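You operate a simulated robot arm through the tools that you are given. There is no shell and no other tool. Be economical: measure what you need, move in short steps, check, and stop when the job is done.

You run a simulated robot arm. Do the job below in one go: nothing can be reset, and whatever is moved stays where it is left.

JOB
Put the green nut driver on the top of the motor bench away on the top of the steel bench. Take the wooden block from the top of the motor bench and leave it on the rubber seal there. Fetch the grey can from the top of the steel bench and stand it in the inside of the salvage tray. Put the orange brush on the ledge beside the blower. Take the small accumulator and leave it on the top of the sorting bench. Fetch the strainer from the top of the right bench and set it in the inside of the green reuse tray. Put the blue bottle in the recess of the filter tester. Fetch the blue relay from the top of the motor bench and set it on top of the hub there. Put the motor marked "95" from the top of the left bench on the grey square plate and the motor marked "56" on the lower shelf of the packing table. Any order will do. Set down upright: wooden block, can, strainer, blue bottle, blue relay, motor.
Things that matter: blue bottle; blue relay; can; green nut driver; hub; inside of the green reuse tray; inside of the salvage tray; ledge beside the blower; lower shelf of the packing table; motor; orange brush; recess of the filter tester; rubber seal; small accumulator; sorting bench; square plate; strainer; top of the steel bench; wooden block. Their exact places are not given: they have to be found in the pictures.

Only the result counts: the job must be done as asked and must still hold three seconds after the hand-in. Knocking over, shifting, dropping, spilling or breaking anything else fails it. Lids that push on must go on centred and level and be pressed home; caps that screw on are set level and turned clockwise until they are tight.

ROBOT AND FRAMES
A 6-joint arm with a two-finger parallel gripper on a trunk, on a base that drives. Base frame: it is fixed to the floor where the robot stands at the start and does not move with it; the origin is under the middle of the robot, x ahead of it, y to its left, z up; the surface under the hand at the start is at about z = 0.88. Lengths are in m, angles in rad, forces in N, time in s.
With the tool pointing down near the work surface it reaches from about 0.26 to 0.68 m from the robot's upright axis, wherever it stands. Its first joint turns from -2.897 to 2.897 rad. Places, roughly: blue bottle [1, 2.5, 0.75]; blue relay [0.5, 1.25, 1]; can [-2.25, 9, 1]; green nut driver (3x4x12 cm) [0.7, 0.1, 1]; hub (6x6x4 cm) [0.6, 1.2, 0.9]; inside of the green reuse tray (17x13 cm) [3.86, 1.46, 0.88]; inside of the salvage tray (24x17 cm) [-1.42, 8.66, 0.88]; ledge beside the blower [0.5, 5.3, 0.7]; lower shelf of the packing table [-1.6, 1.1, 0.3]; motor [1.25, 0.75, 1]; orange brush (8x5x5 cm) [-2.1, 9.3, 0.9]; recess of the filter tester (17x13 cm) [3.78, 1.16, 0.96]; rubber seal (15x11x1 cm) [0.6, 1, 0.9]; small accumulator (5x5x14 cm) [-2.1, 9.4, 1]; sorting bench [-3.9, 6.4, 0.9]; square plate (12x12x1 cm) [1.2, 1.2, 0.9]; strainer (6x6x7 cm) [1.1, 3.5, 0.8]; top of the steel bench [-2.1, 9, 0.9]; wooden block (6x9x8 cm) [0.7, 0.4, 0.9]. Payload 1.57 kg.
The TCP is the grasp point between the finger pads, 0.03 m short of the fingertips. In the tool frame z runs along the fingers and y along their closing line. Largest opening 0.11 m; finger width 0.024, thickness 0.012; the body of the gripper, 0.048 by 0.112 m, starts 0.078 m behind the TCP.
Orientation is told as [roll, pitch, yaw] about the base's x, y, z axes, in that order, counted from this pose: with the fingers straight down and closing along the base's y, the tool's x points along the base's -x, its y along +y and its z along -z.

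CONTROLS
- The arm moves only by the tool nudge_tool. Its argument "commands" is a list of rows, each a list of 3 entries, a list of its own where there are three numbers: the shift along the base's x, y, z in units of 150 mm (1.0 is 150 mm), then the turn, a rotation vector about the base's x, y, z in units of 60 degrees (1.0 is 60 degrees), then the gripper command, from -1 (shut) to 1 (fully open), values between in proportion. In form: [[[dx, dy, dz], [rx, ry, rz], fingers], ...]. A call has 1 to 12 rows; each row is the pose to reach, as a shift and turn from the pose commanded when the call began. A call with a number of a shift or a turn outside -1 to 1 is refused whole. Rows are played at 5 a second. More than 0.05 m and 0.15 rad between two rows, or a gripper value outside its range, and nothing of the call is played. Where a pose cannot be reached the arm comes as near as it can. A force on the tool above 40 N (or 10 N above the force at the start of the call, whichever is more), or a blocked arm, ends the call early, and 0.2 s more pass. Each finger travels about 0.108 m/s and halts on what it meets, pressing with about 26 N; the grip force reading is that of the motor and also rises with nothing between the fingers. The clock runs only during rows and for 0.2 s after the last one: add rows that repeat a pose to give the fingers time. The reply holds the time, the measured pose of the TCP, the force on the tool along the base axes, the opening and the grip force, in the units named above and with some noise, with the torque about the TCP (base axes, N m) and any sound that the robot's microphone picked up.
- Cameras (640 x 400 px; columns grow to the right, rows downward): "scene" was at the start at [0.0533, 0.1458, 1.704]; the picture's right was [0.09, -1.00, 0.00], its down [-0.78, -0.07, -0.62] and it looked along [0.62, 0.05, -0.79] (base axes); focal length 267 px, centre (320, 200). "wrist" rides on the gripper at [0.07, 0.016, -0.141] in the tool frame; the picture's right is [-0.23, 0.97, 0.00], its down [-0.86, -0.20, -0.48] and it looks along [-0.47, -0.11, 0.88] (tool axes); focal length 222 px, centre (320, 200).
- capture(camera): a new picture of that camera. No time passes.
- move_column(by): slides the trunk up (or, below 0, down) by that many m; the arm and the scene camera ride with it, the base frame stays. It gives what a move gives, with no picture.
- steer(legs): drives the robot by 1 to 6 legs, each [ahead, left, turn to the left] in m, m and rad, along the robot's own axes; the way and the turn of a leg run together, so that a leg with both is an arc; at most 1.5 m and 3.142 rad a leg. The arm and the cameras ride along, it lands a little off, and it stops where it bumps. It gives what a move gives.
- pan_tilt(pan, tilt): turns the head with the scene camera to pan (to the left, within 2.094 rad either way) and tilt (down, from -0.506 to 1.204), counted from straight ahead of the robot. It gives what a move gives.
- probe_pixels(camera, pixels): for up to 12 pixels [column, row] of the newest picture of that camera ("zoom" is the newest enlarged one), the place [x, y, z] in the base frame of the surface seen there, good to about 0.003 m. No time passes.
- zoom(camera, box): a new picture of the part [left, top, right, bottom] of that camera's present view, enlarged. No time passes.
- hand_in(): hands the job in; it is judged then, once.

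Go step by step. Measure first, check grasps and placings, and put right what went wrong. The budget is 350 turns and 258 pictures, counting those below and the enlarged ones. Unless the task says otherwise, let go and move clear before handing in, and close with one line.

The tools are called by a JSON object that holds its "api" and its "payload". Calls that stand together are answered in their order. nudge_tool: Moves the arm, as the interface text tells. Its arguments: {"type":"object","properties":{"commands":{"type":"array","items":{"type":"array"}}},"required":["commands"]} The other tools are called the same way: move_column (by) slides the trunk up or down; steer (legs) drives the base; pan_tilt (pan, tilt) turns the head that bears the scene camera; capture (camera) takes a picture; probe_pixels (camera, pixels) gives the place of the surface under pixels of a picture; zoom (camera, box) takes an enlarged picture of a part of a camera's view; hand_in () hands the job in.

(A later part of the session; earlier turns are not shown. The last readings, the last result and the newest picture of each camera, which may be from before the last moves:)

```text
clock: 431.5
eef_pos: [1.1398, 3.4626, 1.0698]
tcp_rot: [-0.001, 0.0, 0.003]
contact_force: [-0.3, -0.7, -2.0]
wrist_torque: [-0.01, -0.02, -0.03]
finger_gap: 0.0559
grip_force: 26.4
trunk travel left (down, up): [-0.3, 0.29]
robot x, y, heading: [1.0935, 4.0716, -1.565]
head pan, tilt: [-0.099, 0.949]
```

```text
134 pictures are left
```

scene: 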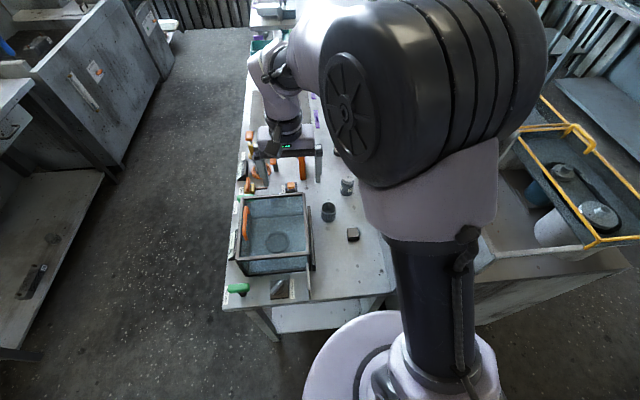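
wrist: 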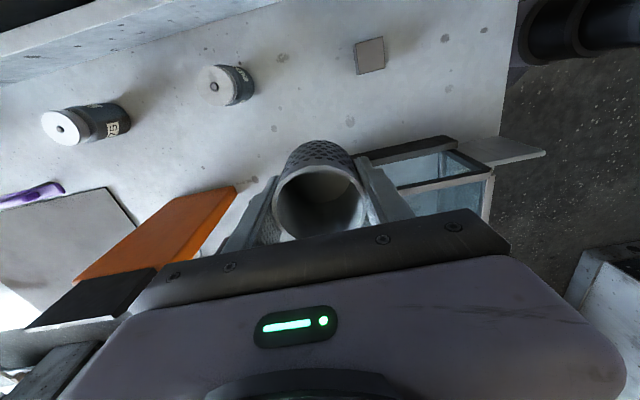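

Strainer held. Retract, then drive east along y≈4.5 to find the far aisle.

{"api": "nudge_tool", "payload": {"commands": [[[0, 0.2, 0.2], [0, 0, 0], -1], [[0, 0.4, 0.4], [0, 0, 0], -1], [[0, 0.6, 0.6], [0, 0, 0], -1], [[0, 0.7, 0.9], [0, 0, 0], -1]]}}

{"api": "steer", "payload": {"legs": [[-0.45, 0, 0], [0, 1.0, 0], [0, 0.8, 0]]}}

{"api": "pan_tilt", "payload": {"pan": 1.2, "tilt": 0.5}}

{"api": "capture", "payload": {"camera": "scene"}}

{"api": "probe_pixels", "payload": {"camera": "scene", "pixels": [[320, 300], [320, 230], [320, 200], [400, 250], [450, 300], [250, 250], [400, 200], [500, 300], [360, 180], [500, 200]]}}

```text
clock: 432.5
eef_pos: [1.1405, 3.5692, 1.2055]
tcp_rot: [0.0, -0.001, 0.002]
contact_force: [0.6, 0.1, -2.3]
wrist_torque: [-0.03, 0.01, 0.02]
finger_gap: 0.0561
grip_force: 26.2
trunk travel left (down, up): [-0.3, 0.29]
robot x, y, heading: [1.0918, 4.071, -1.573]
head pan, tilt: [-0.099, 0.949]
```

```text
clock: 443.9
eef_pos: [2.9424, 4.0379, 1.2054]
tcp_rot: [0.002, 0.0, 0.012]
contact_force: [-0.1, 0.0, -0.9]
wrist_torque: [-0.02, 0.03, -0.03]
finger_gap: 0.0557
grip_force: 26.1
trunk travel left (down, up): [-0.3, 0.29]
robot x, y, heading: [2.8875, 4.5402, -1.565]
head pan, tilt: [-0.099, 0.949]
```

```text
clock: 445.4
eef_pos: [2.9418, 4.0379, 1.2052]
tcp_rot: [-0.001, 0.0, 0.012]
contact_force: [-0.4, -0.6, -1.3]
wrist_torque: [-0.01, -0.03, 0.03]
finger_gap: 0.0556
grip_force: 26.3
trunk travel left (down, up): [-0.3, 0.29]
robot x, y, heading: [2.8934, 4.5413, -1.567]
head pan, tilt: [1.201, 0.499]
```

```text
133 pictures are left
```

scene: 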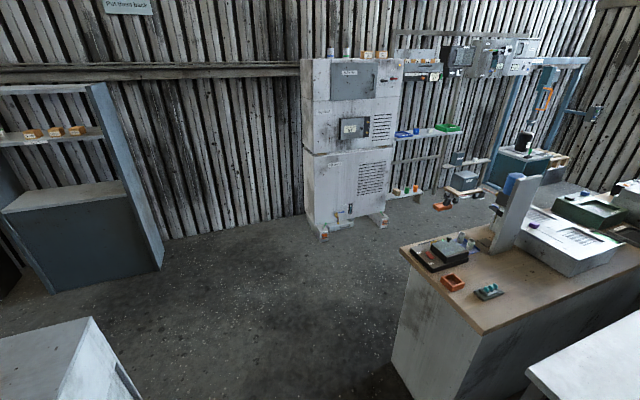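

```text
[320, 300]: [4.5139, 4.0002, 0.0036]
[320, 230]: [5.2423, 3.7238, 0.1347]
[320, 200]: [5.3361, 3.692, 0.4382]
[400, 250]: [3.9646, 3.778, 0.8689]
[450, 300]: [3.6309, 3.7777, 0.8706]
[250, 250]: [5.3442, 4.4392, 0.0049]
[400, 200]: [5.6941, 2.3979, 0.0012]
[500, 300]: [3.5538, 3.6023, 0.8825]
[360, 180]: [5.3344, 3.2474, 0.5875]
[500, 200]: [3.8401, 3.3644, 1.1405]
```

East aisle found (x≈4.1–5.2). Drive in.

{"api": "steer", "payload": {"legs": [[0, 0.8, 0], [0, 0.85, 0], [1.3, 0, 0]]}}

{"api": "pan_tilt", "payload": {"pan": -0.2, "tilt": 0.55}}

{"api": "capture", "payload": {"camera": "scene"}}

```text
clock: 459.9
eef_pos: [4.6842, 2.7969, 1.2048]
tcp_rot: [0.0, 0.0, 0.054]
contact_force: [0.3, -0.1, -0.8]
wrist_torque: [0.01, 0.01, 0.01]
finger_gap: 0.0557
grip_force: 26.3
trunk travel left (down, up): [-0.3, 0.29]
robot x, y, heading: [4.6103, 3.2994, -1.517]
head pan, tilt: [1.201, 0.499]
```

```text
clock: 461.4
eef_pos: [4.6838, 2.7977, 1.2039]
tcp_rot: [0.001, 0.001, 0.053]
contact_force: [0.7, 0.0, -0.3]
wrist_torque: [0.04, 0.02, -0.01]
finger_gap: 0.0558
grip_force: 26.3
trunk travel left (down, up): [-0.3, 0.29]
robot x, y, heading: [4.6093, 3.2946, -1.513]
head pan, tilt: [-0.201, 0.55]
```

```text
132 pictures are left
```

scene: 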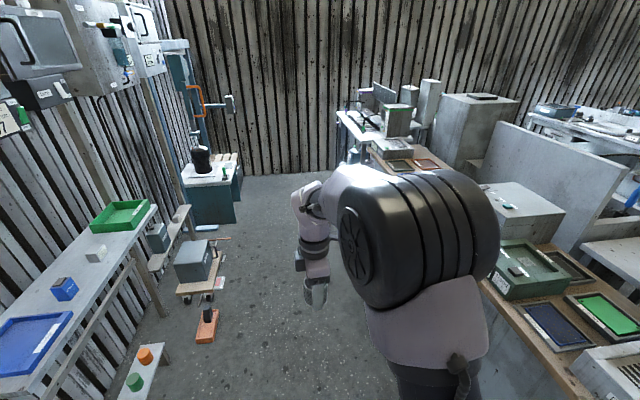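

{"api": "probe_pixels", "payload": {"camera": "scene", "pixels": [[226, 265], [216, 325], [240, 205], [300, 350], [370, 160], [480, 280], [395, 140], [400, 170], [425, 165], [210, 265]]}}

{"api": "zoom", "payload": {"camera": "scene", "box": [330, 70, 530, 200]}}

```text
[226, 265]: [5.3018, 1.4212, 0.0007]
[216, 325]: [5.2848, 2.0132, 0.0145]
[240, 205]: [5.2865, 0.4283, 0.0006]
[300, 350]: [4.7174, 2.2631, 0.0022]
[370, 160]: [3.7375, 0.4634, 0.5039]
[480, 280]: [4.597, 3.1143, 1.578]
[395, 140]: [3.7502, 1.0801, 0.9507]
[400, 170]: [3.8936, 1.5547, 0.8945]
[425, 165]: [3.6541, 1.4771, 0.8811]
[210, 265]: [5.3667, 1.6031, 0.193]
```

```text
3.08 times, centred on (430, 135) of scene
```

zoom: 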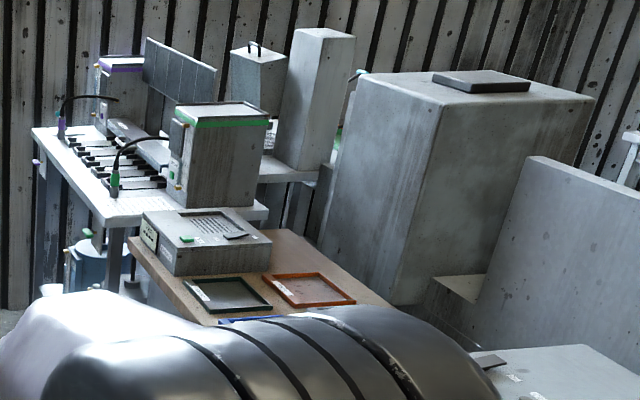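

{"api": "steer", "payload": {"legs": [[1.3, -0.1, -0.05], [0.5, 0, 0], [0, 0, -1.57]]}}

{"api": "pan_tilt", "payload": {"pan": 0.2, "tilt": 0.75}}

{"api": "capture", "payload": {"camera": "scene"}}

{"api": "capture", "payload": {"camera": "wrist"}}

```text
clock: 474.3
eef_pos: [4.0277, 1.4635, 1.2049]
tcp_rot: [0.001, 0.0, -1.588]
contact_force: [-0.5, 0.5, -2.4]
wrist_torque: [0.0, 0.01, -0.04]
finger_gap: 0.0558
grip_force: 26.7
trunk travel left (down, up): [-0.3, 0.29]
robot x, y, heading: [4.5322, 1.5011, 3.127]
head pan, tilt: [-0.201, 0.55]
```

```text
clock: 475.2
eef_pos: [4.0279, 1.4627, 1.2058]
tcp_rot: [-0.001, 0.001, -1.585]
contact_force: [-0.2, -0.5, -2.1]
wrist_torque: [0.0, 0.0, 0.02]
finger_gap: 0.0556
grip_force: 25.7
trunk travel left (down, up): [-0.3, 0.29]
robot x, y, heading: [4.5313, 1.5063, 3.122]
head pan, tilt: [0.201, 0.75]
```

```text
130 pictures are left
```

scene: 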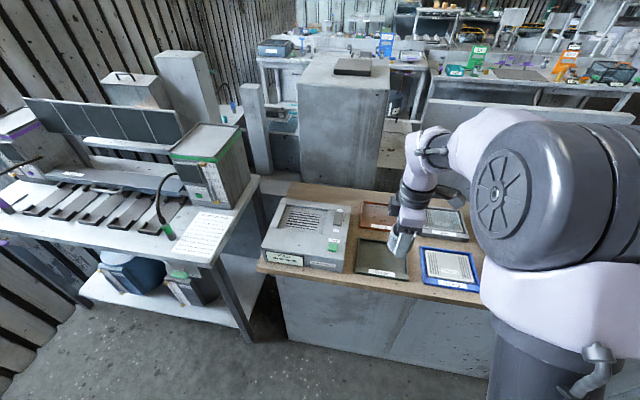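

```text
129 pictures are left
```

wrist: 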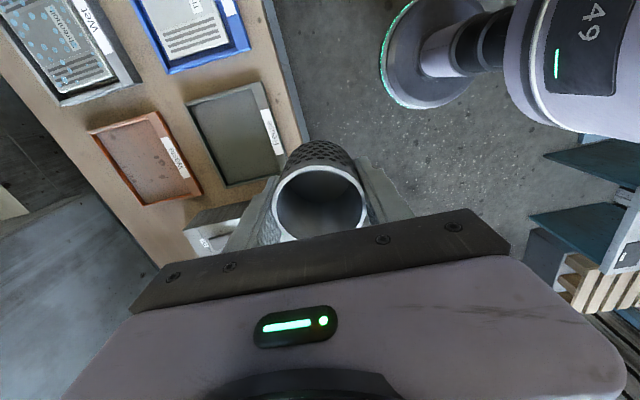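

{"api": "zoom", "payload": {"camera": "scene", "box": [250, 180, 500, 320]}}

{"api": "probe_pixels", "payload": {"camera": "zoom", "pixels": [[280, 155], [375, 170], [385, 250], [270, 240], [325, 205], [300, 170], [100, 85], [165, 70], [130, 160], [125, 90], [195, 105], [80, 100]]}}

```text
2.56 times, centred on (375, 250) of scene
```

zoom: 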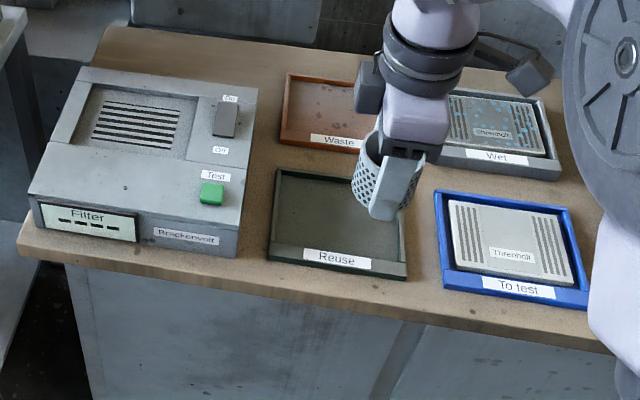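

```text
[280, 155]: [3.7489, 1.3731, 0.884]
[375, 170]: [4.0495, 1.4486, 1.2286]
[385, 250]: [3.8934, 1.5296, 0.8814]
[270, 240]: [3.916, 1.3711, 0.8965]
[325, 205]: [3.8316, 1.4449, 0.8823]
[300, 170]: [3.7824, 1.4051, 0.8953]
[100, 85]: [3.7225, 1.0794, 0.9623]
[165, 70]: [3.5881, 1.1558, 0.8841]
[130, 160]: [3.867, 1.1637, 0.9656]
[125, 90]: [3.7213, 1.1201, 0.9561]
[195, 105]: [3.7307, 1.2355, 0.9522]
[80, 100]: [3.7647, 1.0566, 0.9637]
```

Reuse tray floor z≈0.882, centre ≈(3.85,1.455). Move closer and refine.

{"api": "steer", "payload": {"legs": [[0.13, 0, 0.015]]}}

{"api": "nudge_tool", "payload": {"commands": [[[0.2, 0.15, 0], [0, 0, 0], -1], [[0.35, 0.35, 0], [0, 0, 0], -1], [[0.5, 0.6, 0], [0, 0, 0], -1]]}}

{"api": "zoom", "payload": {"camera": "scene", "box": [250, 180, 500, 320]}}

```text
clock: 476.5
eef_pos: [3.8992, 1.4557, 1.2046]
tcp_rot: [0.002, 0.001, -1.57]
contact_force: [-0.3, 0.1, -1.6]
wrist_torque: [0.0, -0.04, 0.02]
finger_gap: 0.0559
grip_force: 25.5
trunk travel left (down, up): [-0.3, 0.29]
robot x, y, heading: [4.405, 1.5012, 3.139]
head pan, tilt: [0.201, 0.75]
```

```text
clock: 477.3
eef_pos: [3.9751, 1.5468, 1.2072]
tcp_rot: [0.001, 0.0, -1.571]
contact_force: [1.4, -0.1, -2.4]
wrist_torque: [-0.02, 0.04, 0.02]
finger_gap: 0.0558
grip_force: 25.9
trunk travel left (down, up): [-0.3, 0.29]
robot x, y, heading: [4.4041, 1.5026, -3.139]
head pan, tilt: [0.201, 0.75]
```

```text
2.56 times, centred on (375, 250) of scene
```

zoom: 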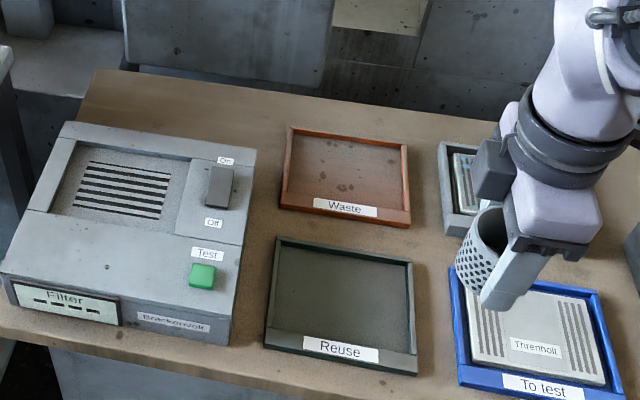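

{"api": "probe_pixels", "payload": {"camera": "zoom", "pixels": [[288, 252], [405, 270], [405, 345], [278, 325], [342, 298], [280, 242], [412, 265], [120, 185], [75, 160], [170, 165], [165, 210], [75, 205]]}}

```text
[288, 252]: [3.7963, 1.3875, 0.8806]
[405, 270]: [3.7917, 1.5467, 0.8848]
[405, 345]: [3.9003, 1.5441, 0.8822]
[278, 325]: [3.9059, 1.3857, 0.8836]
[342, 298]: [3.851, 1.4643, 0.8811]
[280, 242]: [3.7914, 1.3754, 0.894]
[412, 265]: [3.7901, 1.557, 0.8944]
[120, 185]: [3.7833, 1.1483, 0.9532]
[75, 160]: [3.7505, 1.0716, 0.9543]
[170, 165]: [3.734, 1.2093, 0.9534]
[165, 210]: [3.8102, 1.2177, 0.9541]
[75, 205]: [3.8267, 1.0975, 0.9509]
```

Interior centre (3.85,1.465), floor 0.882. Lower the strainer; release with limited opening.

{"api": "nudge_tool", "payload": {"commands": [[[-0.2, -0.15, 0], [0, 0, 0], -1], [[-0.4, -0.3, 0], [0, 0, 0], -1], [[-0.6, -0.45, 0], [0, 0, 0], -1], [[-0.83, -0.545, -0.1], [0, 0, 0], -1], [[-0.83, -0.545, -0.4], [0, 0, 0], -1], [[-0.83, -0.545, -0.7], [0, 0, 0], -1], [[-0.83, -0.545, -1], [0, 0, 0], -1]]}}

{"api": "nudge_tool", "payload": {"commands": [[[0, 0, -0.3], [0, 0, 0], -1], [[0, 0, -0.6], [0, 0, 0], -1], [[0, 0, -0.8], [0, 0, 0], -1], [[0, 0, -0.9], [0, 0, 0], -1]]}}

{"api": "zoom", "payload": {"camera": "scene", "box": [320, 220, 450, 320]}}

{"api": "capture", "payload": {"camera": "wrist"}}

```text
clock: 478.9
eef_pos: [3.8498, 1.4651, 1.0559]
tcp_rot: [-0.001, 0.0, -1.57]
contact_force: [-0.5, 0.0, -1.4]
wrist_torque: [-0.01, -0.02, -0.01]
finger_gap: 0.0558
grip_force: 25.7
trunk travel left (down, up): [-0.3, 0.29]
robot x, y, heading: [4.4024, 1.5069, 3.14]
head pan, tilt: [0.201, 0.75]
```

```text
clock: 479.9
eef_pos: [3.8508, 1.4656, 0.919]
tcp_rot: [0.0, 0.001, -1.57]
contact_force: [-0.5, -0.2, -2.4]
wrist_torque: [0.0, -0.01, -0.03]
finger_gap: 0.0558
grip_force: 26.1
trunk travel left (down, up): [-0.3, 0.29]
robot x, y, heading: [4.4044, 1.5013, 3.146]
head pan, tilt: [0.201, 0.75]
```

```text
4.00 times, centred on (385, 270) of scene
```

zoom: 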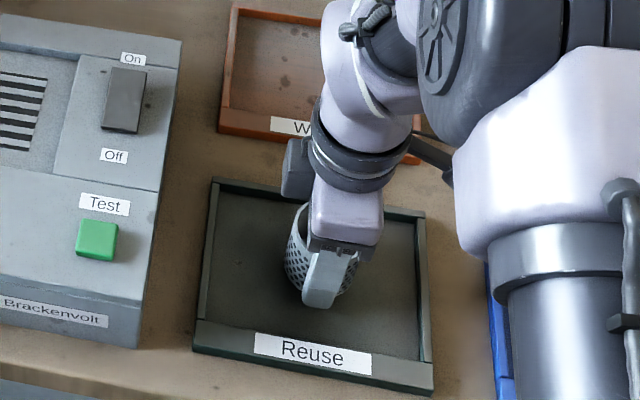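

```text
125 pictures are left
```

wrist: 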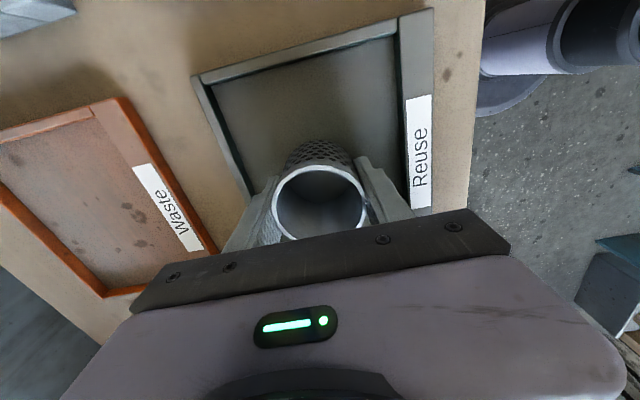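

{"api": "nudge_tool", "payload": {"commands": [[[0, 0, -0.015], [0, 0, 0], -1], [[0, 0, -0.03], [0, 0, 0], -1], [[0, 0, -0.04], [0, 0, 0], -1]]}}

```text
clock: 480.7
eef_pos: [3.8512, 1.464, 0.9149]
tcp_rot: [-0.003, 0.001, -1.57]
contact_force: [1.4, 0.5, 19.1]
wrist_torque: [0.23, -0.33, -0.01]
finger_gap: 0.0557
grip_force: 26.3
trunk travel left (down, up): [-0.3, 0.29]
robot x, y, heading: [4.4052, 1.4992, 3.14]
head pan, tilt: [0.201, 0.75]
```

Contact. Release with limited opening and rise.

{"api": "nudge_tool", "payload": {"commands": [[[0, 0, 0.012], [0, 0, 0], -1], [[0, 0, 0.012], [0, 0, 0], 0.1], [[0, 0, 0.012], [0, 0, 0], 0.2], [[0, 0, 0.012], [0, 0, 0], 0.2], [[0, 0, 0.2], [0, 0, 0], 0.2], [[0, 0, 0.5], [0, 0, 0], 0.2], [[0, 0, 0.8], [0, 0, 0], 0.2], [[0, 0, 1.0], [0, 0, 0], 0.2]]}}

{"api": "nudge_tool", "payload": {"commands": [[[0.2, 0.1, 0.2], [0, 0, 0], 0.2], [[0.4, 0.2, 0.4], [0, 0, 0], 0.2], [[0.6, 0.4, 0.6], [0, 0, 0], 0.2], [[0.75, 0.6, 0.8], [0, 0, 0], 0.2]]}}

{"api": "zoom", "payload": {"camera": "scene", "box": [240, 180, 450, 320]}}

```text
clock: 482.5
eef_pos: [3.852, 1.4635, 1.0658]
tcp_rot: [0.0, -0.001, -1.571]
contact_force: [0.0, -0.2, 1.6]
wrist_torque: [0.0, -0.01, -0.02]
finger_gap: 0.066
grip_force: 0.2
trunk travel left (down, up): [-0.3, 0.29]
robot x, y, heading: [4.4072, 1.5049, 3.138]
head pan, tilt: [0.201, 0.75]
```

```text
refused: row 3 steps farther than a row can; nothing moved
```

```text
2.86 times, centred on (345, 250) of scene
```

zoom: 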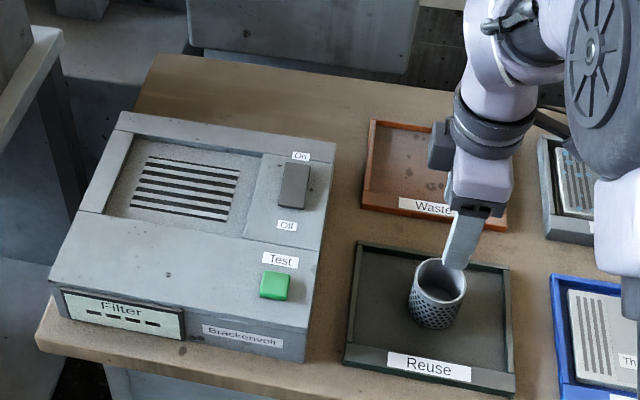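

Strainer stands in the tray. Measure the tester recess now for the bottle.

{"api": "probe_pixels", "payload": {"camera": "zoom", "pixels": [[138, 145], [258, 162], [240, 230], [112, 205], [185, 190], [150, 165], [225, 175], [118, 130], [275, 150], [290, 165], [200, 260], [215, 210]]}}

{"api": "nudge_tool", "payload": {"commands": [[[0.2, 0.1, 0.2], [0, 0, 0], 0.2], [[0.4, 0.2, 0.4], [0, 0, 0], 0.2], [[0.6, 0.3, 0.6], [0, 0, 0], 0.2], [[0.75, 0.4, 0.8], [0, 0, 0], 0.2]]}}

{"api": "zoom", "payload": {"camera": "scene", "box": [250, 200, 350, 260]}}

```text
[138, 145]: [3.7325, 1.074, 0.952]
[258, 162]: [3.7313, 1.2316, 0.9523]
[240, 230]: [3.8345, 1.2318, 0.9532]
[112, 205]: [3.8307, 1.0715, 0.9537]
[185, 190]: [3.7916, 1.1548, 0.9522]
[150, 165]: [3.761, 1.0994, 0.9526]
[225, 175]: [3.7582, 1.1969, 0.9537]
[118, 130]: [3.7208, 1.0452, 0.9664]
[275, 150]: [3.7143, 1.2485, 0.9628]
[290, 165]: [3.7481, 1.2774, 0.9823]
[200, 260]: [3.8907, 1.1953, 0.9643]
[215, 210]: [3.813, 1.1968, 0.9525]
```

```text
clock: 483.5
eef_pos: [3.9632, 1.5223, 1.1828]
tcp_rot: [-0.001, -0.001, -1.571]
contact_force: [0.6, -0.6, -0.5]
wrist_torque: [-0.01, 0.01, 0.04]
finger_gap: 0.0659
grip_force: 0.1
trunk travel left (down, up): [-0.3, 0.29]
robot x, y, heading: [4.4039, 1.503, -3.14]
head pan, tilt: [0.201, 0.75]
```

```text
6.40 times, centred on (300, 230) of scene
```

zoom: 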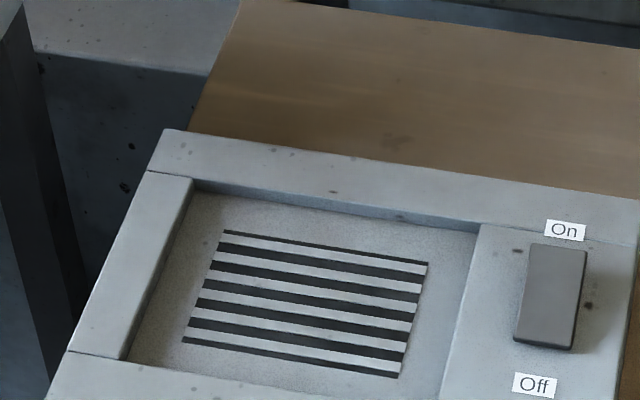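

Recess centre (3.782,1.152), floor 0.953. Drive back to the west bench for the blue bottle (no rotation needed).

{"api": "steer", "payload": {"legs": [[-0.2, 0, 0], [0, -1.5, 0], [0, -1.5, 0], [1.25, 0, 0], [1.25, 0, 0]]}}

```text
clock: 511.1
eef_pos: [1.7306, 4.6965, 1.1837]
tcp_rot: [-0.001, 0.001, -1.641]
contact_force: [-0.3, 0.2, -0.7]
wrist_torque: [0.02, -0.02, 0.0]
finger_gap: 0.0658
grip_force: 0.1
trunk travel left (down, up): [-0.3, 0.29]
robot x, y, heading: [2.1729, 4.6444, 3.072]
head pan, tilt: [0.201, 0.75]
```

{"api": "steer", "payload": {"legs": [[0, 0, 0.07], [0, 1.05, 0], [0, 1.05, 0]]}}

{"api": "pan_tilt", "payload": {"pan": 0.1, "tilt": 0.7}}

{"api": "capture", "payload": {"camera": "scene"}}

```text
clock: 521.9
eef_pos: [1.7395, 2.5587, 1.1833]
tcp_rot: [-0.001, 0.0, -1.553]
contact_force: [-0.1, -0.2, -0.1]
wrist_torque: [0.01, -0.01, 0.0]
finger_gap: 0.0658
grip_force: 0.1
trunk travel left (down, up): [-0.3, 0.29]
robot x, y, heading: [2.1843, 2.5438, -3.121]
head pan, tilt: [0.201, 0.75]
```

```text
clock: 522.6
eef_pos: [1.7384, 2.5591, 1.1819]
tcp_rot: [0.0, 0.001, -1.552]
contact_force: [-0.1, 0.1, 0.3]
wrist_torque: [0.01, 0.02, 0.01]
finger_gap: 0.0661
grip_force: 0.1
trunk travel left (down, up): [-0.3, 0.29]
robot x, y, heading: [2.1823, 2.5482, -3.123]
head pan, tilt: [0.099, 0.7]
```

```text
122 pictures are left
```

scene: 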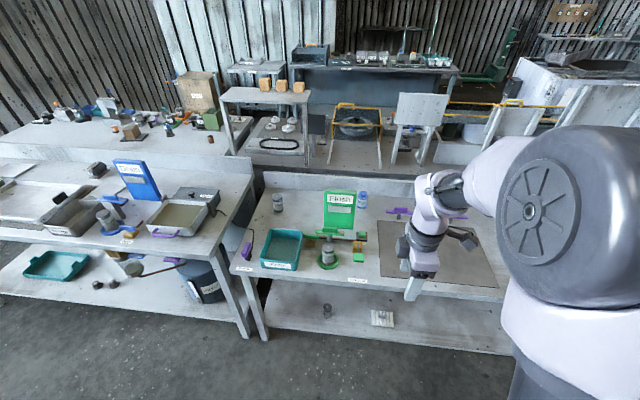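

{"api": "zoom", "payload": {"camera": "scene", "box": [240, 170, 420, 290]}}

{"api": "probe_pixels", "payload": {"camera": "zoom", "pixels": [[433, 75], [433, 95], [425, 110], [443, 110], [434, 120], [385, 110], [340, 90], [340, 170], [570, 130], [440, 170], [410, 215], [500, 300]]}}

```text
3.33 times, centred on (330, 230) of scene
```

zoom: 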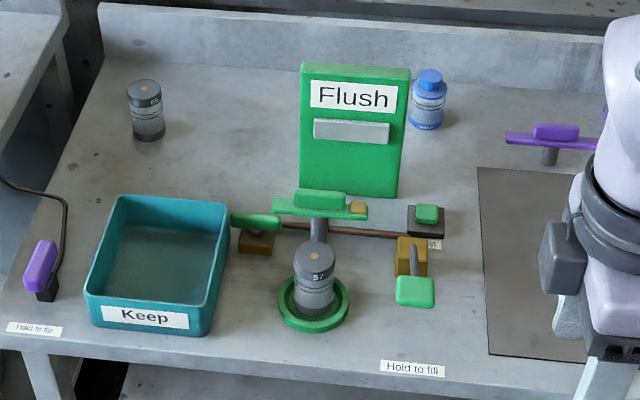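

```text
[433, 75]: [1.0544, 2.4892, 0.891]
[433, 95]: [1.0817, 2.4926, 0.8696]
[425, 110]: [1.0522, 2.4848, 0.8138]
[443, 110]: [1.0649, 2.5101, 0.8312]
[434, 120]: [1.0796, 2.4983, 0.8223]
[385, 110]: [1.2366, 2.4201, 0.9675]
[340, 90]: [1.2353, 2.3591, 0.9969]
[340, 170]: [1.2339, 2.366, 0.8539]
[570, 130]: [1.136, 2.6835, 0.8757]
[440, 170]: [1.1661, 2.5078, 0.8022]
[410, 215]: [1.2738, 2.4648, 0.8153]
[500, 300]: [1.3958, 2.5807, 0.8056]
```

Bottle centre ≈ (1.06,2.493), top 0.891. Drive closer and turn the tool back to neutral.

{"api": "steer", "payload": {"legs": [[0.43, -0.07, -0.015]]}}

{"api": "nudge_tool", "payload": {"commands": [[[0, 0, 0], [0, 0, -0.127], 0.5], [[0, 0, 0], [0, 0, -0.254], 0.5], [[0, 0, 0], [0, 0, -0.381], 0.5], [[0, 0, 0], [0, 0, -0.508], 0.5], [[0, 0, 0], [0, 0, -0.635], 0.5], [[0, 0, 0], [0, 0, -0.75], 0.5]]}}

{"api": "nudge_tool", "payload": {"commands": [[[0, 0, 0], [0, 0, -0.127], 0.5], [[0, 0, 0], [0, 0, -0.254], 0.5], [[0, 0, 0], [0, 0, -0.381], 0.5], [[0, 0, 0], [0, 0, -0.508], 0.5], [[0, 0, 0], [0, 0, -0.635], 0.5], [[0, 0, 0], [0, 0, -0.75], 0.5]]}}

{"api": "capture", "payload": {"camera": "wrist"}}

{"api": "pan_tilt", "payload": {"pan": 0.2, "tilt": 0.85}}

{"api": "capture", "payload": {"camera": "scene"}}

```text
clock: 525.3
eef_pos: [1.3065, 2.6327, 1.1824]
tcp_rot: [0.0, 0.0, -1.568]
contact_force: [-1.5, -0.2, 0.4]
wrist_torque: [0.02, -0.04, 0.02]
finger_gap: 0.066
grip_force: 0.0
trunk travel left (down, up): [-0.3, 0.29]
robot x, y, heading: [1.7519, 2.6137, -3.134]
head pan, tilt: [0.099, 0.7]
```

```text
clock: 526.7
eef_pos: [1.3075, 2.6305, 1.1822]
tcp_rot: [0.0, -0.001, -2.354]
contact_force: [-0.2, -0.5, 0.2]
wrist_torque: [-0.02, 0.01, -0.01]
finger_gap: 0.0824
grip_force: 0.0
trunk travel left (down, up): [-0.3, 0.29]
robot x, y, heading: [1.7513, 2.6113, -3.135]
head pan, tilt: [0.099, 0.7]
```

```text
clock: 528.1
eef_pos: [1.3077, 2.6337, 1.1841]
tcp_rot: [0.0, 0.001, -3.141]
contact_force: [0.4, -0.2, 0.1]
wrist_torque: [0.02, -0.01, 0.0]
finger_gap: 0.0825
grip_force: 0.1
trunk travel left (down, up): [-0.3, 0.29]
robot x, y, heading: [1.7525, 2.6148, -3.141]
head pan, tilt: [0.099, 0.7]
```

```text
120 pictures are left
```

wrist: 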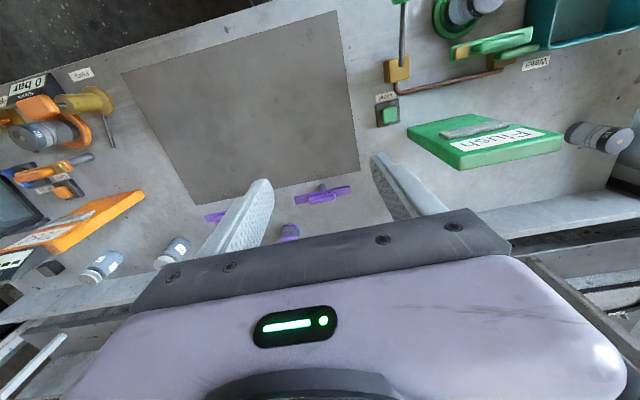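

```text
clock: 528.8
eef_pos: [1.3068, 2.6323, 1.1821]
tcp_rot: [-0.002, -0.002, -3.138]
contact_force: [-0.1, 0.2, 0.0]
wrist_torque: [-0.03, -0.03, 0.0]
finger_gap: 0.0824
grip_force: 0.1
trunk travel left (down, up): [-0.3, 0.29]
robot x, y, heading: [1.7477, 2.6136, -3.142]
head pan, tilt: [0.201, 0.85]
```

```text
119 pictures are left
```

scene: 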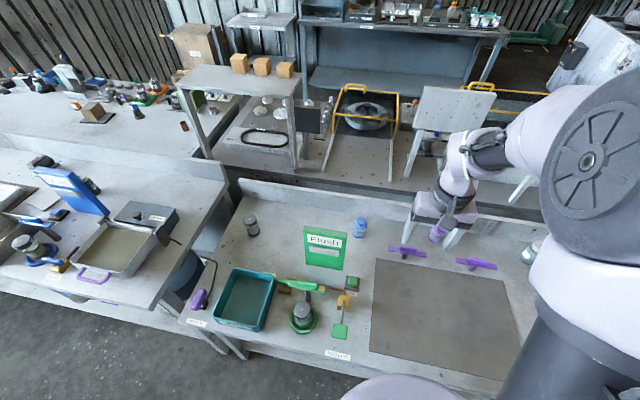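

{"api": "zoom", "payload": {"camera": "scene", "box": [310, 190, 430, 280]}}

{"api": "probe_pixels", "payload": {"camera": "zoom", "pixels": [[268, 148], [250, 185], [285, 185], [268, 185], [268, 205], [190, 180], [205, 195], [330, 110], [330, 80], [400, 60], [490, 305], [200, 250]]}}

```text
4.44 times, centred on (370, 235) of scene
```

zoom: 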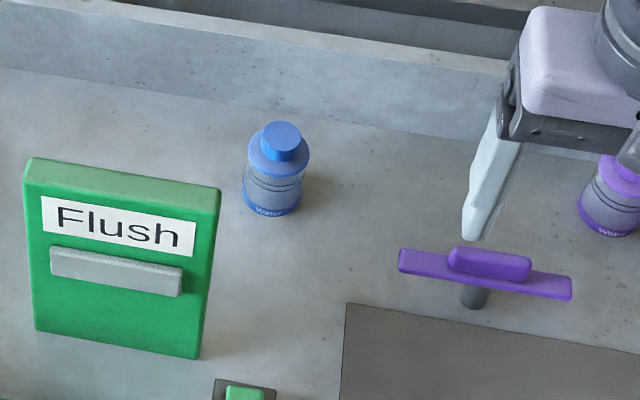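

```text
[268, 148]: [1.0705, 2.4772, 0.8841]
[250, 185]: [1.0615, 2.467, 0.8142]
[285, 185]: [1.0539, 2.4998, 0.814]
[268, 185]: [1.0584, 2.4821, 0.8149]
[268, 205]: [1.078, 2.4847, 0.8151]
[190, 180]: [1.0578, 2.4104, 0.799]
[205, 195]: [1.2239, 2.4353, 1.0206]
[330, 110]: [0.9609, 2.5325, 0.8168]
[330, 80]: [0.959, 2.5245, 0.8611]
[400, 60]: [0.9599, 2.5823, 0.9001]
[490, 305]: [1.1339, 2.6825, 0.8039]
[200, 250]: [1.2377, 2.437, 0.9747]
```

{"api": "probe_pixels", "payload": {"camera": "zoom", "pixels": [[282, 130], [280, 142], [265, 142], [300, 142], [280, 165], [255, 160], [306, 160], [245, 205], [300, 205], [272, 212], [247, 150], [310, 152]]}}

```text
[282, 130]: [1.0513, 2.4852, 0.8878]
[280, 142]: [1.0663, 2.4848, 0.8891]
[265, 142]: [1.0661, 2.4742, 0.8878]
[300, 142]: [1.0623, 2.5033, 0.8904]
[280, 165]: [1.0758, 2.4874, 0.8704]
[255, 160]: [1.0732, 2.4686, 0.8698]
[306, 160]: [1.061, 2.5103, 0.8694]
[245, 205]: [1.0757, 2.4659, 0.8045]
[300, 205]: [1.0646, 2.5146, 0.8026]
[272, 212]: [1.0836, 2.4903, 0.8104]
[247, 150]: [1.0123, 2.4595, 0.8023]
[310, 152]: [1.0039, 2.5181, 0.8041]
```

Bottle centre (1.058,2.490). Move above it.

{"api": "nudge_tool", "payload": {"commands": [[[-0.25, -0.1, 0], [0, 0, 0], 0.5], [[-0.5, -0.2, 0], [0, 0, 0], 0.5], [[-0.75, -0.3, 0], [0, 0, 0], 0.5], [[-1, -0.5, 0], [0, 0, 0], 0.5]]}}

{"api": "nudge_tool", "payload": {"commands": [[[-0.25, -0.2, 0], [0, 0, 0], 0.5], [[-0.5, -0.35, 0], [0, 0, 0], 0.5], [[-0.66, -0.45, 0], [0, 0, 0], 0.5], [[-0.66, -0.45, -0.3], [0, 0, 0], 0.5], [[-0.66, -0.45, -0.6], [0, 0, 0], 0.5]]}}

{"api": "capture", "payload": {"camera": "wrist"}}

{"api": "zoom", "payload": {"camera": "scene", "box": [290, 130, 470, 280]}}

```text
clock: 529.8
eef_pos: [1.1563, 2.5576, 1.1836]
tcp_rot: [0.0, 0.002, -3.137]
contact_force: [0.4, 0.1, -0.1]
wrist_torque: [0.0, -0.01, 0.01]
finger_gap: 0.0825
grip_force: 0.0
trunk travel left (down, up): [-0.3, 0.29]
robot x, y, heading: [1.7477, 2.6083, -3.137]
head pan, tilt: [0.201, 0.85]
```

```text
clock: 531.0
eef_pos: [1.0685, 2.4864, 1.0916]
tcp_rot: [0.001, -0.001, -3.139]
contact_force: [-0.6, 0.0, 0.3]
wrist_torque: [-0.02, 0.0, 0.01]
finger_gap: 0.0826
grip_force: 0.0
out of reach, approached as far as the arm can: row 3, 4, 5
trunk travel left (down, up): [-0.3, 0.29]
robot x, y, heading: [1.7508, 2.6116, -3.139]
head pan, tilt: [0.201, 0.85]
```

```text
117 pictures are left
```

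wrist: 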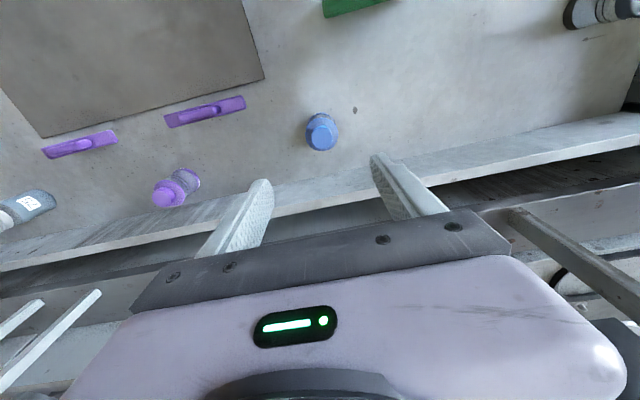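

```text
2.67 times, centred on (380, 205) of scene
```

zoom: 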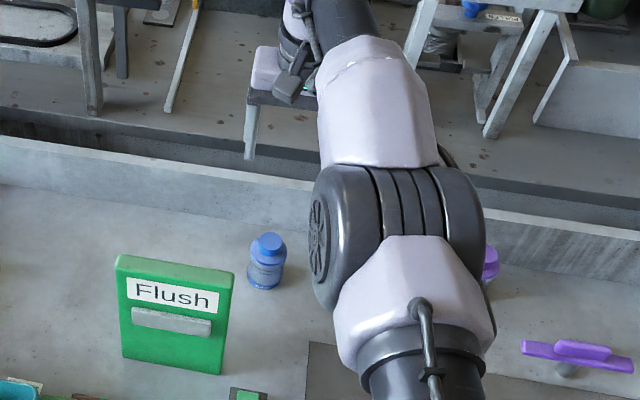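

Slightly out of reach; shift the robot 8 cm left and a bit ahead.

{"api": "steer", "payload": {"legs": [[0.025, 0.08, 0]]}}

```text
clock: 532.0
eef_pos: [1.0438, 2.4067, 1.0917]
tcp_rot: [-0.001, 0.0, -3.139]
contact_force: [0.3, -1.5, 0.0]
wrist_torque: [0.04, 0.0, 0.0]
finger_gap: 0.0824
grip_force: 0.1
trunk travel left (down, up): [-0.3, 0.29]
robot x, y, heading: [1.7266, 2.5325, -3.135]
head pan, tilt: [0.201, 0.85]
```

{"api": "nudge_tool", "payload": {"commands": [[[0.05, 0.25, 0], [0, 0, 0], 0.5], [[0.1, 0.5, 0], [0, 0, 0], 0.5], [[0.1, 0.555, 0], [0, 0, 0], 0.5], [[0.1, 0.555, 0], [0, 0, 0], 0.5]]}}

{"api": "capture", "payload": {"camera": "wrist"}}

```text
clock: 533.0
eef_pos: [1.0587, 2.493, 1.0912]
tcp_rot: [0.002, 0.0, -3.139]
contact_force: [-0.9, 0.0, 0.5]
wrist_torque: [0.03, -0.01, -0.02]
finger_gap: 0.0825
grip_force: 0.1
trunk travel left (down, up): [-0.3, 0.29]
robot x, y, heading: [1.7261, 2.5302, -3.139]
head pan, tilt: [0.201, 0.85]
```

```text
115 pictures are left
```

wrist: 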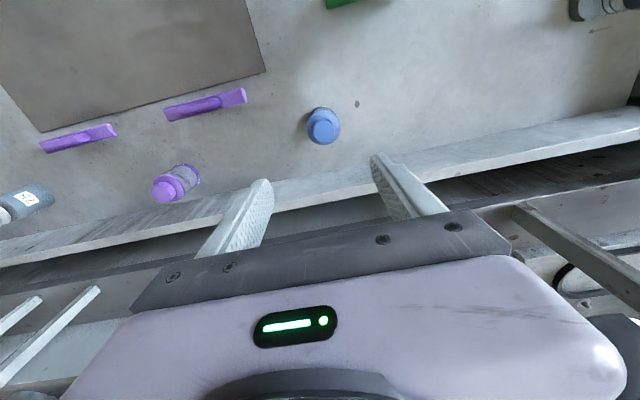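

{"api": "move_column", "payload": {"by": -0.12}}

{"api": "nudge_tool", "payload": {"commands": [[[0, -0.015, -0.3], [0, 0, 0], 0.5], [[0, -0.015, -0.6], [0, 0, 0], 0.5], [[0, -0.015, -0.8], [0, 0, 0], 0.5], [[0, -0.015, -0.87], [0, 0, 0], 0.5], [[0, -0.015, -0.87], [0, 0, 0], 0.5]]}}

{"api": "capture", "payload": {"camera": "wrist"}}

```text
clock: 534.5
eef_pos: [1.0591, 2.4933, 0.971]
tcp_rot: [0.002, 0.0, -3.139]
contact_force: [-0.2, 0.5, -0.3]
wrist_torque: [-0.02, 0.02, -0.02]
finger_gap: 0.0827
grip_force: 0.1
trunk travel left (down, up): [-0.18, 0.41]
robot x, y, heading: [1.7278, 2.5329, -3.138]
head pan, tilt: [0.201, 0.85]
```

```text
clock: 535.7
eef_pos: [1.0592, 2.4911, 0.8419]
tcp_rot: [0.001, -0.001, -3.139]
contact_force: [-0.3, 0.5, 0.1]
wrist_torque: [-0.01, 0.0, 0.02]
finger_gap: 0.0825
grip_force: 0.0
trunk travel left (down, up): [-0.18, 0.41]
robot x, y, heading: [1.7314, 2.5316, -3.14]
head pan, tilt: [0.201, 0.85]
```

```text
114 pictures are left
```

wrist: 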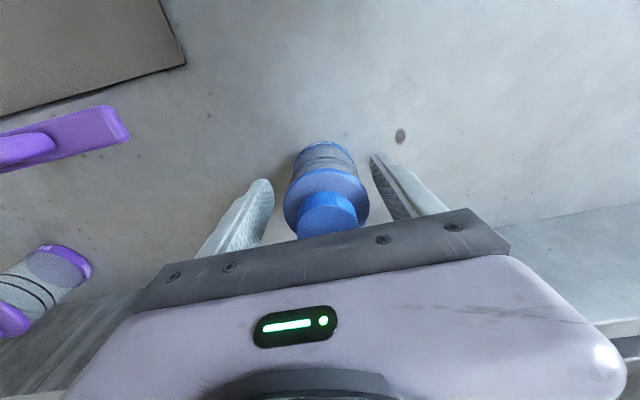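

Bottle between the fingers. Grip and lift.

{"api": "nudge_tool", "payload": {"commands": [[[0, 0, 0], [0, 0, 0], 0.0], [[0, 0, 0], [0, 0, 0], -1], [[0, 0, 0], [0, 0, 0], -1], [[0, 0, 0], [0, 0, 0], -1], [[0, 0, 0.3], [0, 0, 0], -1], [[0, 0, 0.6], [0, 0, 0], -1], [[0, 0, 0.9], [0, 0, 0], -1]]}}

{"api": "move_column", "payload": {"by": 0.12}}

{"api": "nudge_tool", "payload": {"commands": [[[0.2, 0.1, 0.2], [0, 0, 0], -1], [[0.4, 0.2, 0.4], [0, 0, 0], -1], [[0.6, 0.3, 0.6], [0, 0, 0], -1], [[0.8, 0.4, 0.7], [0, 0, 0], -1]]}}

{"api": "capture", "payload": {"camera": "wrist"}}

```text
clock: 537.3
eef_pos: [1.0582, 2.4882, 0.9751]
tcp_rot: [0.003, 0.0, -3.137]
contact_force: [-1.4, 0.2, -2.0]
wrist_torque: [0.04, -0.02, -0.04]
finger_gap: 0.0531
grip_force: 26.2
trunk travel left (down, up): [-0.18, 0.41]
robot x, y, heading: [1.7248, 2.5327, -3.135]
head pan, tilt: [0.201, 0.85]
```

```text
clock: 538.8
eef_pos: [1.0582, 2.4886, 1.0944]
tcp_rot: [0.004, -0.001, -3.139]
contact_force: [-0.7, -0.6, -1.7]
wrist_torque: [-0.01, -0.02, -0.02]
finger_gap: 0.0533
grip_force: 25.5
trunk travel left (down, up): [-0.3, 0.29]
robot x, y, heading: [1.7289, 2.5328, -3.14]
head pan, tilt: [0.201, 0.85]
```

```text
clock: 539.8
eef_pos: [1.1789, 2.5482, 1.201]
tcp_rot: [0.003, 0.002, -3.139]
contact_force: [-0.8, -0.1, -2.8]
wrist_torque: [-0.01, 0.03, -0.02]
finger_gap: 0.0531
grip_force: 26.2
trunk travel left (down, up): [-0.3, 0.29]
robot x, y, heading: [1.7311, 2.5343, -3.14]
head pan, tilt: [0.201, 0.85]
```

```text
113 pictures are left
```

wrist: 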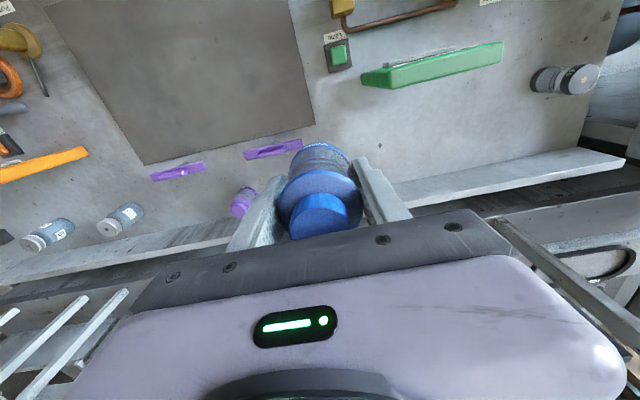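

Bottle held. Retract and drive round to the tester.

{"api": "nudge_tool", "payload": {"commands": [[[0.3, 0, 0], [0, 0, 0], -1], [[0.6, 0, 0], [0, 0, 0], -1], [[0.7, 0, 0], [0, 0, 0], -1]]}}

{"api": "steer", "payload": {"legs": [[-0.42, 0, 0], [0, -1.05, 0], [0, -1.05, 0], [-1.25, 0, 0], [-1.2, 0, 0]]}}

```text
clock: 540.6
eef_pos: [1.283, 2.5482, 1.2]
tcp_rot: [0.002, 0.001, -3.14]
contact_force: [0.6, 1.0, -2.0]
wrist_torque: [-0.01, 0.01, -0.02]
finger_gap: 0.0532
grip_force: 26.3
trunk travel left (down, up): [-0.3, 0.29]
robot x, y, heading: [1.7257, 2.5319, -3.135]
head pan, tilt: [0.201, 0.85]
```

```text
clock: 564.7
eef_pos: [4.194, 4.5367, 1.1992]
tcp_rot: [0.001, 0.001, 3.109]
contact_force: [-0.2, -0.7, -1.6]
wrist_torque: [-0.02, 0.03, 0.0]
finger_gap: 0.0531
grip_force: 25.9
trunk travel left (down, up): [-0.3, 0.29]
robot x, y, heading: [4.6358, 4.5036, 3.111]
head pan, tilt: [0.201, 0.85]
```

{"api": "steer", "payload": {"legs": [[0, 0, 0.03], [0, 1.1, 0], [0, 1.1, 0], [0, 0.95, 0]]}}

{"api": "pan_tilt", "payload": {"pan": 0.2, "tilt": 0.75}}

{"api": "capture", "payload": {"camera": "scene"}}

```text
clock: 580.5
eef_pos: [4.1577, 1.3849, 1.1996]
tcp_rot: [0.001, 0.0, 3.131]
contact_force: [0.6, 0.1, -1.7]
wrist_torque: [0.03, 0.0, -0.01]
finger_gap: 0.0533
grip_force: 26.0
trunk travel left (down, up): [-0.3, 0.29]
robot x, y, heading: [4.6007, 1.3647, 3.133]
head pan, tilt: [0.201, 0.85]
```

```text
clock: 581.1
eef_pos: [4.1585, 1.3836, 1.1997]
tcp_rot: [0.002, 0.0, 3.13]
contact_force: [0.2, 0.6, -2.4]
wrist_torque: [-0.02, -0.02, -0.02]
finger_gap: 0.0533
grip_force: 25.4
trunk travel left (down, up): [-0.3, 0.29]
robot x, y, heading: [4.603, 1.3605, 3.127]
head pan, tilt: [0.201, 0.75]
```

```text
112 pictures are left
```

scene: 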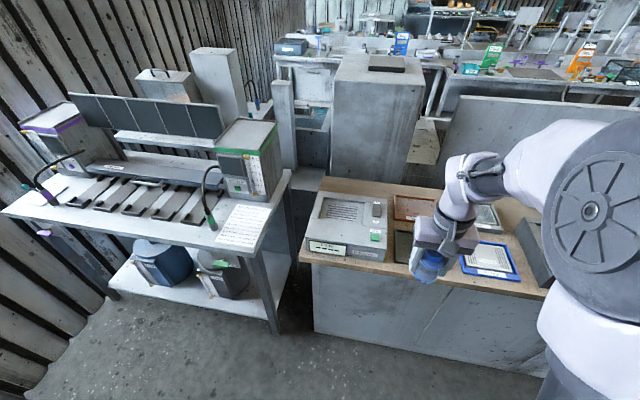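

{"api": "probe_pixels", "payload": {"camera": "scene", "pixels": [[290, 178], [245, 252], [272, 330], [316, 255], [330, 330]]}}

```text
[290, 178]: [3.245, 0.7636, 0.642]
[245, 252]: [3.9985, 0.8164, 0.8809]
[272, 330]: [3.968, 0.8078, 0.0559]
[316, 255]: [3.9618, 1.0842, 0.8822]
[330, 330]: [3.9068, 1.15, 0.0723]
```

{"api": "steer", "payload": {"legs": [[0.28, 0, 0.01]]}}

{"api": "nudge_tool", "payload": {"commands": [[[-0.15, -0.25, 0], [0, 0, 0], -1], [[-0.3, -0.5, 0], [0, 0, 0], -1], [[-0.45, -0.75, 0], [0, 0, 0], -1], [[-0.6, -1.0, 0], [0, 0, 0], -1]]}}

{"api": "zoom", "payload": {"camera": "scene", "box": [270, 170, 430, 300]}}

```text
clock: 583.1
eef_pos: [3.8788, 1.3813, 1.1999]
tcp_rot: [0.001, -0.001, 3.143]
contact_force: [-0.7, -0.3, -1.9]
wrist_torque: [0.0, -0.02, 0.0]
finger_gap: 0.0533
grip_force: 26.4
trunk travel left (down, up): [-0.3, 0.29]
robot x, y, heading: [4.3259, 1.3683, -3.137]
head pan, tilt: [0.201, 0.75]
```

```text
clock: 584.1
eef_pos: [3.7889, 1.233, 1.1993]
tcp_rot: [0.0, 0.0, 3.141]
contact_force: [-0.5, 0.5, -2.6]
wrist_torque: [0.0, -0.01, -0.01]
finger_gap: 0.0532
grip_force: 26.0
trunk travel left (down, up): [-0.3, 0.29]
robot x, y, heading: [4.3278, 1.3647, -3.145]
head pan, tilt: [0.201, 0.75]
```

```text
3.08 times, centred on (350, 235) of scene
```

zoom: 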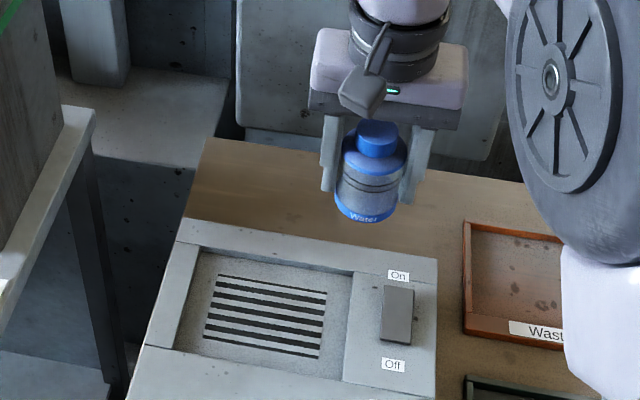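

{"api": "nudge_tool", "payload": {"commands": [[[-0.02, -0.25, 0], [0, 0, 0], -1], [[-0.04, -0.54, 0], [0, 0, 0], -1], [[-0.04, -0.54, -0.3], [0, 0, 0], -1], [[-0.04, -0.54, -0.6], [0, 0, 0], -1], [[-0.04, -0.54, -0.9], [0, 0, 0], -1], [[-0.04, -0.54, -1.0], [0, 0, 0], -1]]}}

{"api": "nudge_tool", "payload": {"commands": [[[0, 0, -0.2], [0, 0, 0], -1], [[0, 0, -0.33], [0, 0, 0], -1], [[0, 0, -0.345], [0, 0, 0], -1]]}}

{"api": "zoom", "payload": {"camera": "scene", "box": [270, 170, 430, 300]}}

```text
clock: 585.5
eef_pos: [3.7835, 1.1504, 1.0481]
tcp_rot: [0.001, 0.002, 3.143]
contact_force: [-0.3, 0.0, -2.2]
wrist_torque: [0.0, 0.0, -0.01]
finger_gap: 0.0531
grip_force: 26.0
trunk travel left (down, up): [-0.3, 0.29]
robot x, y, heading: [4.3215, 1.3639, -3.14]
head pan, tilt: [0.201, 0.75]
```

```text
clock: 586.3
eef_pos: [3.7833, 1.1496, 0.9972]
tcp_rot: [0.002, 0.001, 3.141]
contact_force: [0.2, -0.2, -1.5]
wrist_torque: [0.02, 0.0, -0.02]
finger_gap: 0.0532
grip_force: 25.9
trunk travel left (down, up): [-0.3, 0.29]
robot x, y, heading: [4.3234, 1.3647, -3.141]
head pan, tilt: [0.201, 0.75]
```

```text
3.08 times, centred on (350, 235) of scene
```

zoom: 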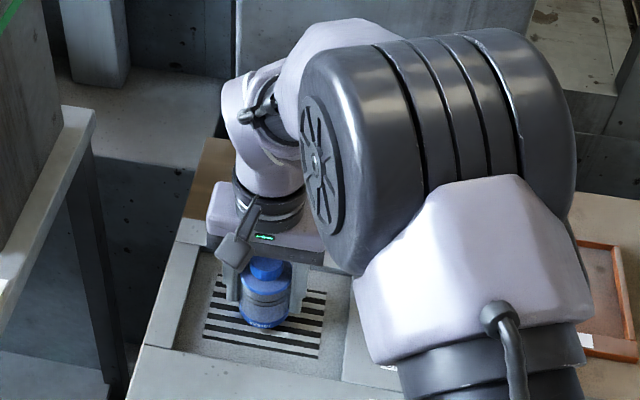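

{"api": "nudge_tool", "payload": {"commands": [[[0, 0, -0.015], [0, 0, 0], -1], [[0, 0, -0.03], [0, 0, 0], -1], [[0, 0, -0.035], [0, 0, 0], -1]]}}

```text
clock: 587.1
eef_pos: [3.7846, 1.1505, 0.9936]
tcp_rot: [0.001, -0.001, 3.142]
contact_force: [0.4, -0.2, -1.5]
wrist_torque: [-0.02, 0.01, 0.03]
finger_gap: 0.0534
grip_force: 26.1
trunk travel left (down, up): [-0.3, 0.29]
robot x, y, heading: [4.3204, 1.3687, -3.142]
head pan, tilt: [0.201, 0.75]
```

{"api": "nudge_tool", "payload": {"commands": [[[0, 0, -0.012], [0, 0, 0], -1], [[0, 0, -0.025], [0, 0, 0], -1], [[0, 0, -0.025], [0, 0, 0], -1]]}}

```text
clock: 587.9
eef_pos: [3.7841, 1.1503, 0.9917]
tcp_rot: [0.003, -0.003, -3.142]
contact_force: [-2.0, -0.9, 24.3]
wrist_torque: [0.49, 0.16, 0.02]
finger_gap: 0.0533
grip_force: 26.2
trunk travel left (down, up): [-0.3, 0.29]
robot x, y, heading: [4.3244, 1.3638, -3.142]
head pan, tilt: [0.201, 0.75]
```

Contact. Release and rise.

{"api": "nudge_tool", "payload": {"commands": [[[0, 0, 0.014], [0, 0, 0], -1], [[0, 0, 0.014], [0, 0, 0], 0.1], [[0, 0, 0.014], [0, 0, 0], 0.3], [[0, 0, 0.014], [0, 0, 0], 0.3], [[0, 0, 0.2], [0, 0, 0], 0.3], [[0, 0, 0.5], [0, 0, 0], 0.3], [[0, 0, 0.8], [0, 0, 0], 0.3], [[0, 0, 1.0], [0, 0, 0], 0.3]]}}

{"api": "nudge_tool", "payload": {"commands": [[[0.2, 0.1, 0.15], [0, 0, 0], 0.3], [[0.45, 0.2, 0.3], [0, 0, 0], 0.3], [[0.7, 0.3, 0.4], [0, 0, 0], 0.3], [[0.9, 0.5, 0.4], [0, 0, 0], 0.3]]}}

{"api": "zoom", "payload": {"camera": "scene", "box": [250, 150, 460, 310]}}

```text
clock: 589.7
eef_pos: [3.7825, 1.1514, 1.1392]
tcp_rot: [0.002, -0.001, 3.141]
contact_force: [-0.3, -0.6, 0.9]
wrist_torque: [0.02, -0.01, -0.02]
finger_gap: 0.0715
grip_force: 0.0
trunk travel left (down, up): [-0.3, 0.29]
robot x, y, heading: [4.3221, 1.3664, -3.138]
head pan, tilt: [0.201, 0.75]
```

```text
clock: 590.7
eef_pos: [3.9186, 1.2242, 1.1993]
tcp_rot: [0.002, 0.0, 3.14]
contact_force: [0.7, -0.3, 0.6]
wrist_torque: [-0.02, 0.03, -0.01]
finger_gap: 0.0717
grip_force: 0.1
trunk travel left (down, up): [-0.3, 0.29]
robot x, y, heading: [4.3219, 1.3632, -3.143]
head pan, tilt: [0.201, 0.75]
```

```text
2.50 times, centred on (355, 230) of scene
```

zoom: 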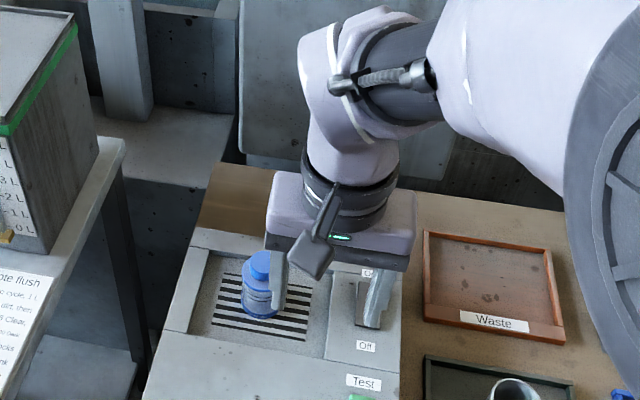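

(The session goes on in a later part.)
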